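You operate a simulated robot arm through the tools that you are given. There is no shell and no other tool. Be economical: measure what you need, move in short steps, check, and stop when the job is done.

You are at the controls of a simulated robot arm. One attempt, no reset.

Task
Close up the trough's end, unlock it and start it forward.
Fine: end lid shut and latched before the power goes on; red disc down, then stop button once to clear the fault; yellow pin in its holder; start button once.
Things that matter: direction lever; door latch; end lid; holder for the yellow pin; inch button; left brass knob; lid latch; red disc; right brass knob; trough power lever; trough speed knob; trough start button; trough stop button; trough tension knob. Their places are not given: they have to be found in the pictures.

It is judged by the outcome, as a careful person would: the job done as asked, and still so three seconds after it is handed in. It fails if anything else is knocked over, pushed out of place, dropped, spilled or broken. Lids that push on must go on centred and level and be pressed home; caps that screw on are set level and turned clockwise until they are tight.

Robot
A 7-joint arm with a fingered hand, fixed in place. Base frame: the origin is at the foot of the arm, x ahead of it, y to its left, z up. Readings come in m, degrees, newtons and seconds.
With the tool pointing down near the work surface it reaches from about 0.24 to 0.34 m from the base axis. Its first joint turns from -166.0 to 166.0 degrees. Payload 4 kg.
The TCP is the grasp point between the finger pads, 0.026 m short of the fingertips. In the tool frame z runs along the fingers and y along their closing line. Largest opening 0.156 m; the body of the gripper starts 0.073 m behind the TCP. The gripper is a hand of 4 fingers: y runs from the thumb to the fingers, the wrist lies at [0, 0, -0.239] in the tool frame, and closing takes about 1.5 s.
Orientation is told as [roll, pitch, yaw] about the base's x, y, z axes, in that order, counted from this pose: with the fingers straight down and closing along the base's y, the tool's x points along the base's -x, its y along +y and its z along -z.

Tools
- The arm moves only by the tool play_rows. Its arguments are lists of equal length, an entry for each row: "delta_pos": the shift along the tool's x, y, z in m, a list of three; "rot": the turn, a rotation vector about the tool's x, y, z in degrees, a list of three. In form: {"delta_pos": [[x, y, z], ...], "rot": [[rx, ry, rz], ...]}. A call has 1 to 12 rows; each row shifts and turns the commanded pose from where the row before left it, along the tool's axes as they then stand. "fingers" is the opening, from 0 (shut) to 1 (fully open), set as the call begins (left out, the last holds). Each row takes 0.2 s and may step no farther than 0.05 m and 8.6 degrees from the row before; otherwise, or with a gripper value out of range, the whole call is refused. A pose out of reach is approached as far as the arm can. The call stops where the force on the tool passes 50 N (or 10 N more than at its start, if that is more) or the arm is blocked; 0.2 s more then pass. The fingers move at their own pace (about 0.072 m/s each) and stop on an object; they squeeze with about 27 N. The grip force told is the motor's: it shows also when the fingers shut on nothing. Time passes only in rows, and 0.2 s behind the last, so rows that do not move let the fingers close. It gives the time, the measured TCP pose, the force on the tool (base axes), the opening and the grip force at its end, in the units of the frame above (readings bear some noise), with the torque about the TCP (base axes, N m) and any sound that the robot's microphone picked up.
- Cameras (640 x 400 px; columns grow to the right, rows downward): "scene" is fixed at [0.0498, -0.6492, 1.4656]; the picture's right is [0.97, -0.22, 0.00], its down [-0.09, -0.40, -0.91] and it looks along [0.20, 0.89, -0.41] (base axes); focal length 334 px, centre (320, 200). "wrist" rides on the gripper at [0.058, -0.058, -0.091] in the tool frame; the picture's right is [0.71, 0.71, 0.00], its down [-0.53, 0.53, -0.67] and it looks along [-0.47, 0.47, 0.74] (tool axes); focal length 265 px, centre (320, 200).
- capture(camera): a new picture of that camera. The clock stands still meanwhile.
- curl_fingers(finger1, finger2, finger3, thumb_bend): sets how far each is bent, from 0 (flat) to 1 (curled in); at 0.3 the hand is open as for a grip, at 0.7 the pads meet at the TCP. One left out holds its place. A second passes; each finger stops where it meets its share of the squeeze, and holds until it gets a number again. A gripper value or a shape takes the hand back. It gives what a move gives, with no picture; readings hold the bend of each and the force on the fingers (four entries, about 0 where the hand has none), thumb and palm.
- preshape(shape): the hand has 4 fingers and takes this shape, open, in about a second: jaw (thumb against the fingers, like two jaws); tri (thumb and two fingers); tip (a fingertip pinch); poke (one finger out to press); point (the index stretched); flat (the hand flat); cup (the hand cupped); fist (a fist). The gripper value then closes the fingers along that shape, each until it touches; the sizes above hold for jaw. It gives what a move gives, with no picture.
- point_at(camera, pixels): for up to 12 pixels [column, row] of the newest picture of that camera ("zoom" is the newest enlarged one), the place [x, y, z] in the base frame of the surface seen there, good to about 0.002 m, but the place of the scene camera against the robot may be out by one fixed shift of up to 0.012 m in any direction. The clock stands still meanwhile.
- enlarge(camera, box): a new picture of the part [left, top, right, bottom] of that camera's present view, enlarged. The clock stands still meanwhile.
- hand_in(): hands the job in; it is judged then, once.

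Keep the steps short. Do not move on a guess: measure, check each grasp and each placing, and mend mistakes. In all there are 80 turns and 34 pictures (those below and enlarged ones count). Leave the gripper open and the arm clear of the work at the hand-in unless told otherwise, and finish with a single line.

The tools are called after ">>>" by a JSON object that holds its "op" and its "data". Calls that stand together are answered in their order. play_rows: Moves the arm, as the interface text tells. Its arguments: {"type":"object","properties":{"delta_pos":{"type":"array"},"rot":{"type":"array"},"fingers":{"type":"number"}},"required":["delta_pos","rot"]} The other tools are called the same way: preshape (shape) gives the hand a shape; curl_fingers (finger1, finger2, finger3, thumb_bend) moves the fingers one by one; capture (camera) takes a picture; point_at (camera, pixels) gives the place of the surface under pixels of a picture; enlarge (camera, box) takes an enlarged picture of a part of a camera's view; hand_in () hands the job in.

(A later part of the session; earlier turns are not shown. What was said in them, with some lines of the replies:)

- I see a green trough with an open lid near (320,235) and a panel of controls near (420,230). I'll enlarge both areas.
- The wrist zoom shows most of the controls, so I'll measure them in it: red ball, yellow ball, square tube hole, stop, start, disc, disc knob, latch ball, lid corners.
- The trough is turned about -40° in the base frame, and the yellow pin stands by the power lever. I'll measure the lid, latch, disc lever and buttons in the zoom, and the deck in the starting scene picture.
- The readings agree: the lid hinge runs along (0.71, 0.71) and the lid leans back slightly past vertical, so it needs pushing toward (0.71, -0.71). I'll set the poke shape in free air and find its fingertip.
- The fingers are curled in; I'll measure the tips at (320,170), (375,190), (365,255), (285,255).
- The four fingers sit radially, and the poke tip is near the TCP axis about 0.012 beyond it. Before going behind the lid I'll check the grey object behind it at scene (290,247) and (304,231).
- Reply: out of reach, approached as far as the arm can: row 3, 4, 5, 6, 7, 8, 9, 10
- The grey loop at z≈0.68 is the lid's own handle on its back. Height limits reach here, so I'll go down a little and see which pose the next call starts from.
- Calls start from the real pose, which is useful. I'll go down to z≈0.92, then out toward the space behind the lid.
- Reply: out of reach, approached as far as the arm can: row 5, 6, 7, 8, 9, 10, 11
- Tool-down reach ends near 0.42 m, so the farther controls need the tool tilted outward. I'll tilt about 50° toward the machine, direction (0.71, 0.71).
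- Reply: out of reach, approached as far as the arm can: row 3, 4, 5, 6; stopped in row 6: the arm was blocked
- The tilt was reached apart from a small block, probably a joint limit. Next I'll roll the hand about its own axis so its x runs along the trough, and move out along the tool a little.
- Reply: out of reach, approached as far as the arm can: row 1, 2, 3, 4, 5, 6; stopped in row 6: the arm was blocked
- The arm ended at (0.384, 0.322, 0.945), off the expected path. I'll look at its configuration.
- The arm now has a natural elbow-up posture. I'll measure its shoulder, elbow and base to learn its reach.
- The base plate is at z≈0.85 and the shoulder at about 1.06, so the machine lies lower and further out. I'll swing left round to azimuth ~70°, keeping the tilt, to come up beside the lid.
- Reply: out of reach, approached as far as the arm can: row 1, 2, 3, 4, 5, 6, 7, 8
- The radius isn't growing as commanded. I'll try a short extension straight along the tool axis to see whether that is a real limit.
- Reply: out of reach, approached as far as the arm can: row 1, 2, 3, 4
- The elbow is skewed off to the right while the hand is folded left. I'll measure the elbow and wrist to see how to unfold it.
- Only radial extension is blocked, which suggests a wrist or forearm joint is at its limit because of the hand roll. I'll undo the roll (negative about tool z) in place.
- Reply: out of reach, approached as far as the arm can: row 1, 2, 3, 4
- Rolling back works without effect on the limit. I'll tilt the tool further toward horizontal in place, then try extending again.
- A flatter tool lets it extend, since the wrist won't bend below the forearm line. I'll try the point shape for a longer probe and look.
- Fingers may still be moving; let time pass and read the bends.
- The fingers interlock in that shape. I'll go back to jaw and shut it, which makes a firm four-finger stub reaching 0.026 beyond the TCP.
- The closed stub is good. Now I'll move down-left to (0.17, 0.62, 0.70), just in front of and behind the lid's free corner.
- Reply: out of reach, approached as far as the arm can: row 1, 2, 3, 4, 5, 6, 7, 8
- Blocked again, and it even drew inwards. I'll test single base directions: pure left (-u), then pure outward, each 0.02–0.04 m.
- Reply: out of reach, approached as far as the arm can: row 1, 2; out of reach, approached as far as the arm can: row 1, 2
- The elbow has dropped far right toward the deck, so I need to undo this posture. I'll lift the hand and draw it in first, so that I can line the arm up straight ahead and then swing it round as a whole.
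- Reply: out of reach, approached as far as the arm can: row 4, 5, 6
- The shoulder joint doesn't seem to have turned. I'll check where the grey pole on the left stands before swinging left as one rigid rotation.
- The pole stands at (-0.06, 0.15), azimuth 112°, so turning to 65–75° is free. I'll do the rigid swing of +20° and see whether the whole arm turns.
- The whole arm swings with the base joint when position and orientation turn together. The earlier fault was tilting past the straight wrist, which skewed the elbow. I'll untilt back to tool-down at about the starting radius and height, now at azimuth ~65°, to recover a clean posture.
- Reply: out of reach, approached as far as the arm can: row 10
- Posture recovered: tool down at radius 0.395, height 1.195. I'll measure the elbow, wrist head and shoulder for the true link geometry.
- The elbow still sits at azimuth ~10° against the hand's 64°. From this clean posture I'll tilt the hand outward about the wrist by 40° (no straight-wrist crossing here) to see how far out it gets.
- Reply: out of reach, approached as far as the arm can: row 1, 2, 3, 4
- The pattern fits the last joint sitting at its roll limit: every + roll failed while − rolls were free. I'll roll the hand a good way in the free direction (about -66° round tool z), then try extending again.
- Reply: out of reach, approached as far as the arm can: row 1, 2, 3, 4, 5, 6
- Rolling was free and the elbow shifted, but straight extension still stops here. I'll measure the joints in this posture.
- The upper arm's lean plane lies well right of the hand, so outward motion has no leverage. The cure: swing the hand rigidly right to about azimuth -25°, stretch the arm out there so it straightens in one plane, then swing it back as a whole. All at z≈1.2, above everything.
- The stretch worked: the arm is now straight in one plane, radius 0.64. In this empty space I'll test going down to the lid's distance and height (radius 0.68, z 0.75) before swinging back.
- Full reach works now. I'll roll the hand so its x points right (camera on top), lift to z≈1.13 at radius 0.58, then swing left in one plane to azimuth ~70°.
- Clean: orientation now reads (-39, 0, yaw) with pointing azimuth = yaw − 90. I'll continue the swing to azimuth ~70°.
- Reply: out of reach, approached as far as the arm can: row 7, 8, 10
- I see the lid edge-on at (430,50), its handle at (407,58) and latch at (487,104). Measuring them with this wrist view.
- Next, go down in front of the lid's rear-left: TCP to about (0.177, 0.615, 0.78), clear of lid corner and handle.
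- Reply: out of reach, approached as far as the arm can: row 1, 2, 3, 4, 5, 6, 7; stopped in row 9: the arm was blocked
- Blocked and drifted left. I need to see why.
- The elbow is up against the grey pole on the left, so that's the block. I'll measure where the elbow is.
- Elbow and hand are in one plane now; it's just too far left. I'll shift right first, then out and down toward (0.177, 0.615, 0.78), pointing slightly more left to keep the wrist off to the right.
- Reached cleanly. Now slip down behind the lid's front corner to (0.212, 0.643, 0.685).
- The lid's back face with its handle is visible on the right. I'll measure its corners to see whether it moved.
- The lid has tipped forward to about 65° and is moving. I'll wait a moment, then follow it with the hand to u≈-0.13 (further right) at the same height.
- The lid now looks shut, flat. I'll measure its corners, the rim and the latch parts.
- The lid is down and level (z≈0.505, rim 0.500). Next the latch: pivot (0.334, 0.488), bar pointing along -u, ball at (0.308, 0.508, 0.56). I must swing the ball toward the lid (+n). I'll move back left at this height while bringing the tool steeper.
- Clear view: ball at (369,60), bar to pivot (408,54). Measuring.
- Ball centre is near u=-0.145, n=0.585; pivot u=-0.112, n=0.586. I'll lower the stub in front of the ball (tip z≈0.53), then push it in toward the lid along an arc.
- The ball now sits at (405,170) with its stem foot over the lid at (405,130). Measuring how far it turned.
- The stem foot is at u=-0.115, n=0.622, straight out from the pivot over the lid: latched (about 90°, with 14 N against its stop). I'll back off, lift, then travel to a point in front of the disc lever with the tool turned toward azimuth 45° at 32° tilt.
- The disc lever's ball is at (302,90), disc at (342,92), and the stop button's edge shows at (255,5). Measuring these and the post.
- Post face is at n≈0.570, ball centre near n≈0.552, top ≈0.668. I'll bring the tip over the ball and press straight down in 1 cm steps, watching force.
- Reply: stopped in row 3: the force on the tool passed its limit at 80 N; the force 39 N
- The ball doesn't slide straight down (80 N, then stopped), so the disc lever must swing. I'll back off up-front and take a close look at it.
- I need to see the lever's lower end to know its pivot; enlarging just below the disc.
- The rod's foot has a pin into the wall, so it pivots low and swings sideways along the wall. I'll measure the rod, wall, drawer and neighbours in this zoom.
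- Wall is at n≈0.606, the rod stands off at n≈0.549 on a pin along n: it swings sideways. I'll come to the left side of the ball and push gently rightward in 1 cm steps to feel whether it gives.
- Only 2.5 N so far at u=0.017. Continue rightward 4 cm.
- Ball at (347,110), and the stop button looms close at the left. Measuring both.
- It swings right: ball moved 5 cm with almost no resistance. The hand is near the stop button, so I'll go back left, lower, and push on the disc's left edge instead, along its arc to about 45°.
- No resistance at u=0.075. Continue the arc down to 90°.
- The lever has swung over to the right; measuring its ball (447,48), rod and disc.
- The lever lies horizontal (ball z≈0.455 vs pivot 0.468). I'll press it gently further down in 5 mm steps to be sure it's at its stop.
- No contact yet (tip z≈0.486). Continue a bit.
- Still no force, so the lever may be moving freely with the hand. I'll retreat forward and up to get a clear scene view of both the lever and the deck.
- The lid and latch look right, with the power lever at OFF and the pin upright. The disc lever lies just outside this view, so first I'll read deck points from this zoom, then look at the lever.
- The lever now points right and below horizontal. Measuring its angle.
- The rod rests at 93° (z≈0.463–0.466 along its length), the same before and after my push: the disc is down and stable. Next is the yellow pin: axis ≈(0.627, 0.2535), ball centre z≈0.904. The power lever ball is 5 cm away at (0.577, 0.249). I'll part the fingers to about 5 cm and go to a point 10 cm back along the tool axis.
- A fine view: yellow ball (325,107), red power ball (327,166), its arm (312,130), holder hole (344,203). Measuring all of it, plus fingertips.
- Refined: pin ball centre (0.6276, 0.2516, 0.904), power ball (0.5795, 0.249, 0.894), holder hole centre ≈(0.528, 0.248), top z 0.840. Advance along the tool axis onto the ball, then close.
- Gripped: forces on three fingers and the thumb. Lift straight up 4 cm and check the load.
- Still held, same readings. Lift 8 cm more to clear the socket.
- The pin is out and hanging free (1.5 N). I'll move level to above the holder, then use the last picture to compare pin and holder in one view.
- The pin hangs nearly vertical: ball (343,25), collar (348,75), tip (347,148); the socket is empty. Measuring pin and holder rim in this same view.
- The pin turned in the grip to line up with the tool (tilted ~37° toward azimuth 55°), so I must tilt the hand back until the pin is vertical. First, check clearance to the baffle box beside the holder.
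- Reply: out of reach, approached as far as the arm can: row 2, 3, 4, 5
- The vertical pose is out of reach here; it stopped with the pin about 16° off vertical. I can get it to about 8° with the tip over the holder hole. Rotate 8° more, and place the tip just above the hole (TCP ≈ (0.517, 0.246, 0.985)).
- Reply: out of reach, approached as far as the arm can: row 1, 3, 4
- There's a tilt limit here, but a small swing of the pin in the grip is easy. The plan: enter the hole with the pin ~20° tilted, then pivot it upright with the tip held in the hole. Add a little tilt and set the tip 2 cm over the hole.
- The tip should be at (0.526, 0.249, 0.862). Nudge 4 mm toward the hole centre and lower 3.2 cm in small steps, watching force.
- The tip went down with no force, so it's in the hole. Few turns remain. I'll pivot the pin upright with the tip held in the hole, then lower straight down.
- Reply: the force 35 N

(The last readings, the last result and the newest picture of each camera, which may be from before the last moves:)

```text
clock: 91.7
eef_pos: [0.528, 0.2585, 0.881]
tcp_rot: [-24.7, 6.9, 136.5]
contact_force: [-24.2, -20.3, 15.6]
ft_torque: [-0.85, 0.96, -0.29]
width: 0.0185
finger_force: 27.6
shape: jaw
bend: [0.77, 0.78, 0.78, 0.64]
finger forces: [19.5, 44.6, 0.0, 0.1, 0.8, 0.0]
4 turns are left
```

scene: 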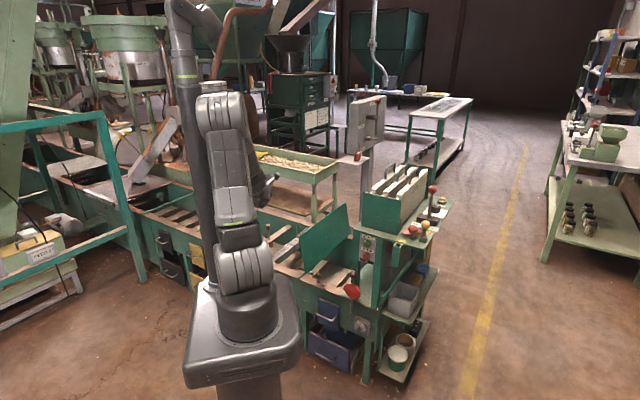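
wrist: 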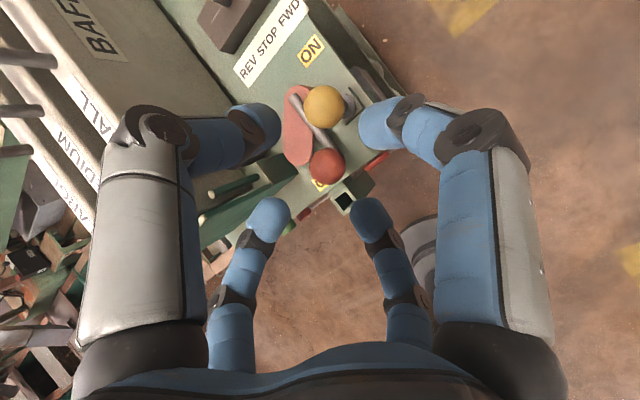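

The pin reacted sideways while pivoting, so the tip is in the hole, and it went down to seat height with 15 N support. Now release it, retreat, grip the power lever's red ball at (0.5795, 0.249, 0.894), swing it 92° about its pivot (0.629, 0.297) to ON, then let go and back away.

>>> {"op": "play_rows", "data": {"delta_pos": [[0, 0, 0], [0, 0, 0], [0, 0, 0], [0, 0, 0], [0, 0, -0.035], [0, 0, -0.035], [0.0227, -0.0083, -0.0143], [0.0227, -0.0083, -0.0143], [0, 0, 0]], "rot": [[0, 0, 0], [0, 0, 0], [0, 0, 0], [0, 0, 0], [0, 0, 0], [0, 0, 0], [0, 0, 0], [0, 0, 0], [7, 0, 0]], "fingers": 0.36}}

>>> {"op": "play_rows", "data": {"delta_pos": [[0, 0, 0.0333], [0, 0, 0.0333], [0, 0, 0.0333]], "rot": [[0, 0, 0], [0, 0, 0], [0, 0, 0]]}}

>>> {"op": "play_rows", "data": {"delta_pos": [[0, 0, 0], [0, 0, 0], [0, 0, 0], [0, 0, 0], [0, 0, 0]], "rot": [[0, 0, 0], [0, 0, 0], [0, 0, 0], [0, 0, 0], [0, 0, 0]], "fingers": 0}}

>>> {"op": "play_rows", "data": {"delta_pos": [[0.0137, 0.0004, 0.0018], [0.0132, -0.0019, 0.0034], [0.0123, -0.0041, 0.0048], [0.0109, -0.0061, 0.006], [0.009, -0.0079, 0.007], [0.0067, -0.0093, 0.0077], [0.0042, -0.0104, 0.0081], [0.0014, -0.0111, 0.0082], [0.0002, -0.0069, 0.005]], "rot": [[1, 0, 0], [1, 0, 0], [1, 0, 0], [1, 0, 0], [1, 0, 0], [1, 0, 0], [1, 0, 0], [1, 0, 0], [0, 0, 0]]}}

>>> {"op": "play_rows", "data": {"delta_pos": [[0, 0, 0], [0, 0, 0], [0, 0, 0], [0, 0, 0], [0, 0, -0.04], [0, 0, -0.04], [0, 0, -0.04]], "rot": [[0, 0, 0], [0, 0, 0], [0, 0, 0], [0, 0, 0], [0, 0, 0], [0, 0, 0], [0, 0, 0]], "fingers": 0.4}}

```text
clock: 93.7
eef_pos: [0.5357, 0.2177, 0.9815]
tcp_rot: [-31.9, 7.0, 136.6]
contact_force: [-0.7, 0.5, -0.6]
ft_torque: [0.0, 0.0, 0.0]
width: 0.0561
finger_force: 0.0
shape: jaw
bend: [0.44, 0.44, 0.44, 0.7]
finger forces: [0.0, 0.1, 0.1, 0.0, 0.0, 0.0]
```

```text
clock: 94.5
eef_pos: [0.5794, 0.2477, 0.8981]
tcp_rot: [-31.8, 7.0, 136.7]
contact_force: [-0.6, 0.4, 0.3]
ft_torque: [0.03, -0.01, 0.03]
width: 0.0563
finger_force: 0.1
shape: jaw
bend: [0.44, 0.44, 0.44, 0.7]
finger forces: [0.0, 0.0, 0.0, 0.0, 0.0, 0.0]
```

```text
clock: 95.7
eef_pos: [0.5782, 0.249, 0.8972]
tcp_rot: [-31.7, 7.0, 136.6]
contact_force: [7.3, 3.3, -15.0]
ft_torque: [-0.51, 0.44, -0.01]
width: 0.019
finger_force: 26.7
shape: jaw
bend: [0.74, 0.77, 0.75, 0.69]
finger forces: [22.9, 28.4, 23.1, 0.0, 23.2, 0.0]
```

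```text
clock: 97.7
eef_pos: [0.6825, 0.2521, 0.8941]
tcp_rot: [-39.3, 6.8, 136.6]
contact_force: [-7.3, 5.1, -30.6]
ft_torque: [-0.02, -0.07, 0.13]
width: 0.0153
finger_force: 27.2
shape: jaw
bend: [0.76, 0.77, 0.75, 0.66]
finger forces: [0.0, 25.7, 19.0, 0.1, 0.1, 0.0]
```

```text
clock: 99.3
eef_pos: [0.6213, 0.2039, 0.9921]
tcp_rot: [-39.8, 7.0, 136.6]
contact_force: [0.1, -0.3, -0.1]
ft_torque: [0.02, 0.04, 0.04]
width: 0.062
finger_force: 0.1
shape: jaw
bend: [0.42, 0.42, 0.42, 0.7]
finger forces: [0.0, 0.1, 0.1, 0.0, 0.0, 0.1]
3 turns are left
```

The lever ball was held (19 mm) and followed the full arc without a force stop, so power is ON. Next: straddle the direction lever's ball at (0.713, 0.374, 0.978), push it along +u to FWD, back away, and come down to a standoff in front of the stop button with the hand open.

>>> {"op": "play_rows", "data": {"delta_pos": [[0, 0, 0], [0, 0, 0], [0, 0, 0], [0, 0, 0], [-0.0134, -0.0183, 0.0249], [-0.0134, -0.0183, 0.0249], [-0.0134, -0.0183, 0.0249], [0, 0, 0.03], [0, 0, 0.03], [0, 0, 0.03]], "rot": [[7.55, -0.23, 0], [7.55, -0.23, 0], [7.55, -0.23, 0], [7.55, -0.23, 0], [0, 0, 0], [0, 0, 0], [0, 0, 0], [0, 0, 0], [0, 0, 0], [0, 0, 0]]}}

>>> {"op": "play_rows", "data": {"delta_pos": [[0.0099, 0.0012, 0], [0.0099, 0.0012, 0], [0.0099, 0.0012, 0], [0.0099, 0.0012, 0], [0.0099, 0.0012, 0], [0.0099, 0.0012, 0], [0.0099, 0.0012, 0]], "rot": [[0, 0, 0], [0, 0, 0], [0, 0, 0], [0, 0, 0], [0, 0, 0], [0, 0, 0], [0, 0, 0]]}}

>>> {"op": "play_rows", "data": {"delta_pos": [[-0.006, -0.001, 0], [0, 0, -0.04], [0, 0, -0.04], [0, 0, -0.04]], "rot": [[0, 0, 0], [0, 0, 0], [0, 0, 0], [0, 0, 0]]}}

>>> {"op": "play_rows", "data": {"delta_pos": [[-0.025, 0.0123, -0.0276], [-0.025, 0.0159, -0.0257], [-0.025, 0.0193, -0.0233], [-0.025, 0.0223, -0.0205], [-0.025, 0.0248, -0.0172], [-0.025, 0.026, -0.0155], [-0.025, 0.026, -0.0155]], "rot": [[-7.8, 0, 0], [-7.8, 0, 0], [-7.8, 0, 0], [-7.8, 0, 0], [-7.8, 0, 0], [0, 0, 0], [0, 0, 0]]}}

>>> {"op": "play_rows", "data": {"delta_pos": [[-0.0121, 0.0161, 0.034], [-0.0121, 0.0161, 0.034], [-0.0121, 0.0161, 0.034], [-0.0121, 0.0161, 0.034], [-0.0121, 0.0161, 0.034], [-0.0121, 0.0161, 0.034], [-0.0121, 0.0161, 0.034]], "rot": [[0, 0, 0], [0, 0, 0], [0, 0, 0], [0, 0, 0], [0, 0, 0], [0, 0, 0], [0, 0, 0]], "fingers": 1}}

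```text
clock: 101.5
eef_pos: [0.7112, 0.3591, 0.984]
tcp_rot: [-70.0, 6.5, 137.4]
contact_force: [0.6, 0.3, -0.3]
ft_torque: [0.03, -0.01, 0.0]
width: 0.0623
finger_force: 0.1
shape: jaw
bend: [0.42, 0.42, 0.42, 0.7]
finger forces: [0.0, 0.1, 0.0, 0.0, 0.0, 0.0]
```

```text
clock: 103.1
eef_pos: [0.7614, 0.3102, 0.9824]
tcp_rot: [-69.9, 6.4, 137.3]
contact_force: [0.4, 0.4, 0.1]
ft_torque: [0.01, 0.0, 0.0]
width: 0.0625
finger_force: 0.1
shape: jaw
bend: [0.42, 0.42, 0.42, 0.7]
finger forces: [0.1, 0.0, 0.1, 0.0, 0.0, 0.0]
```

```text
clock: 104.1
eef_pos: [0.6783, 0.2359, 1.0225]
tcp_rot: [-69.9, 6.5, 137.3]
contact_force: [0.0, -0.4, 0.2]
ft_torque: [0.0, -0.01, -0.02]
width: 0.0623
finger_force: 0.0
shape: jaw
bend: [0.42, 0.42, 0.42, 0.7]
finger forces: [0.0, 0.0, 0.0, 0.1, 0.0, 0.1]
```

```text
clock: 105.7
eef_pos: [0.4051, 0.1973, 0.9904]
tcp_rot: [-31.0, 6.5, 137.3]
contact_force: [1.0, 0.7, 0.1]
ft_torque: [-0.01, 0.0, 0.0]
width: 0.0622
finger_force: 0.0
shape: jaw
bend: [0.42, 0.42, 0.42, 0.7]
finger forces: [0.1, 0.0, 0.1, 0.0, 0.0, 0.0]
```

```text
clock: 107.3
eef_pos: [0.386, 0.2547, 0.7232]
tcp_rot: [-31.0, 6.5, 137.4]
contact_force: [0.1, 0.9, -0.4]
ft_torque: [0.02, -0.01, 0.0]
width: 0.1557
finger_force: 0.0
shape: jaw
bend: [0.3, 0.3, 0.3, 0.3]
finger forces: [0.0, 0.0, 0.0, 0.0, 0.0, 0.0]
2 turns are left
```

The direction push went its full way, and the hand is at the standoff: thumb tip estimated at (0.433, 0.311, 0.752), stop button at n≈0.555. I'll press the stop button once straight in with the thumb tip and back off, reading the force.

>>> {"op": "play_rows", "data": {"delta_pos": [[-0.004, -0.0004, -0.0003], [0.0002, -0.0046, 0.0028], [0.0002, -0.0046, 0.0028], [0.0002, -0.0046, 0.0028], [0.0002, -0.0046, 0.0028], [0.0002, -0.0046, 0.0028], [0.0002, -0.0046, 0.0028], [0.0002, -0.0046, 0.0028], [0.0002, -0.0046, 0.0028]], "rot": [[0, 0, 0], [0, 0, 0], [0, 0, 0], [0, 0, 0], [0, 0, 0], [0, 0, 0], [0, 0, 0], [0, 0, 0], [0, 0, 0]]}}

>>> {"op": "play_rows", "data": {"delta_pos": [[-0.0006, 0.0128, -0.0078], [-0.0006, 0.0128, -0.0078], [-0.0006, 0.0128, -0.0078]], "rot": [[0, 0, 0], [0, 0, 0], [0, 0, 0]]}}

```text
clock: 109.3
eef_pos: [0.41, 0.2844, 0.7225]
tcp_rot: [-30.8, 6.4, 137.3]
contact_force: [-18.6, -17.4, 2.4]
ft_torque: [0.48, -0.25, 0.33]
width: 0.1537
finger_force: 0.0
shape: jaw
bend: [0.3, 0.3, 0.3, 0.39]
finger forces: [0.1, 0.0, 0.1, 0.0, 25.5, 0.1]
heard: click
```

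```text
clock: 110.1
eef_pos: [0.3799, 0.2553, 0.7227]
tcp_rot: [-31.1, 6.6, 137.3]
contact_force: [-0.4, -0.8, 0.8]
ft_torque: [0.04, -0.01, 0.01]
width: 0.1556
finger_force: 0.1
shape: jaw
bend: [0.3, 0.3, 0.3, 0.3]
finger forces: [0.1, 0.0, 0.0, 0.0, 0.0, 0.0]
1 turns are left
```

A click was heard with 25 N on the thumb: stop pressed once. The same stroke 5.5 cm higher is the start button. I'll press it once, retreat clear with the hand open, and hand in.

>>> {"op": "play_rows", "data": {"delta_pos": [[0.0031, -0.0141, -0.0234], [0.0031, -0.0141, -0.0234], [0.0002, -0.0046, 0.0028], [0.0002, -0.0046, 0.0028], [0.0002, -0.0046, 0.0028], [0.0002, -0.0046, 0.0028], [0.0002, -0.0046, 0.0028], [0.0002, -0.0046, 0.0028], [0.0002, -0.0046, 0.0028], [0.0002, -0.0046, 0.0028]], "rot": [[0, 0, 0], [0, 0, 0], [0, 0, 0], [0, 0, 0], [0, 0, 0], [0, 0, 0], [0, 0, 0], [0, 0, 0], [0, 0, 0], [0, 0, 0]]}}

>>> {"op": "play_rows", "data": {"delta_pos": [[-0.0008, 0.0171, -0.0104], [-0.0008, 0.0171, -0.0104], [-0.0008, 0.0171, -0.0104], [-0.0008, 0.0171, -0.0104], [-0.0008, 0.0171, -0.0104], [-0.0008, 0.0171, -0.0104]], "rot": [[0, 0, 0], [0, 0, 0], [0, 0, 0], [0, 0, 0], [0, 0, 0], [0, 0, 0]]}}

>>> {"op": "hand_in", "data": {}}

```text
clock: 112.3
eef_pos: [0.4099, 0.2842, 0.7783]
tcp_rot: [-30.9, 6.5, 137.3]
contact_force: [-17.4, -19.4, 4.6]
ft_torque: [0.46, -0.56, -0.18]
width: 0.1536
finger_force: 0.1
shape: jaw
bend: [0.3, 0.3, 0.3, 0.38]
finger forces: [0.1, 0.1, 0.0, 0.0, 25.1, 0.1]
heard: click
```

```text
clock: 113.7
eef_pos: [0.348, 0.2192, 0.776]
tcp_rot: [-30.9, 6.6, 137.4]
contact_force: [0.4, -0.6, 0.6]
ft_torque: [-0.03, -0.01, 0.01]
width: 0.156
finger_force: 0.0
shape: jaw
bend: [0.3, 0.3, 0.3, 0.3]
finger forces: [0.0, 0.1, 0.0, 0.1, 0.0, 0.0]
out of reach, approached as far as the arm can: row 5, 6
```

```text
The job is handed in.
```

Handed in: lid shut and latched and disc down (both measured), stop and start each pressed once with a click; pin in its holder, power to ON and direction to FWD went by force and position readings only, with no pictures left to confirm them, and FWD gave no contact force, so it is the least certain.
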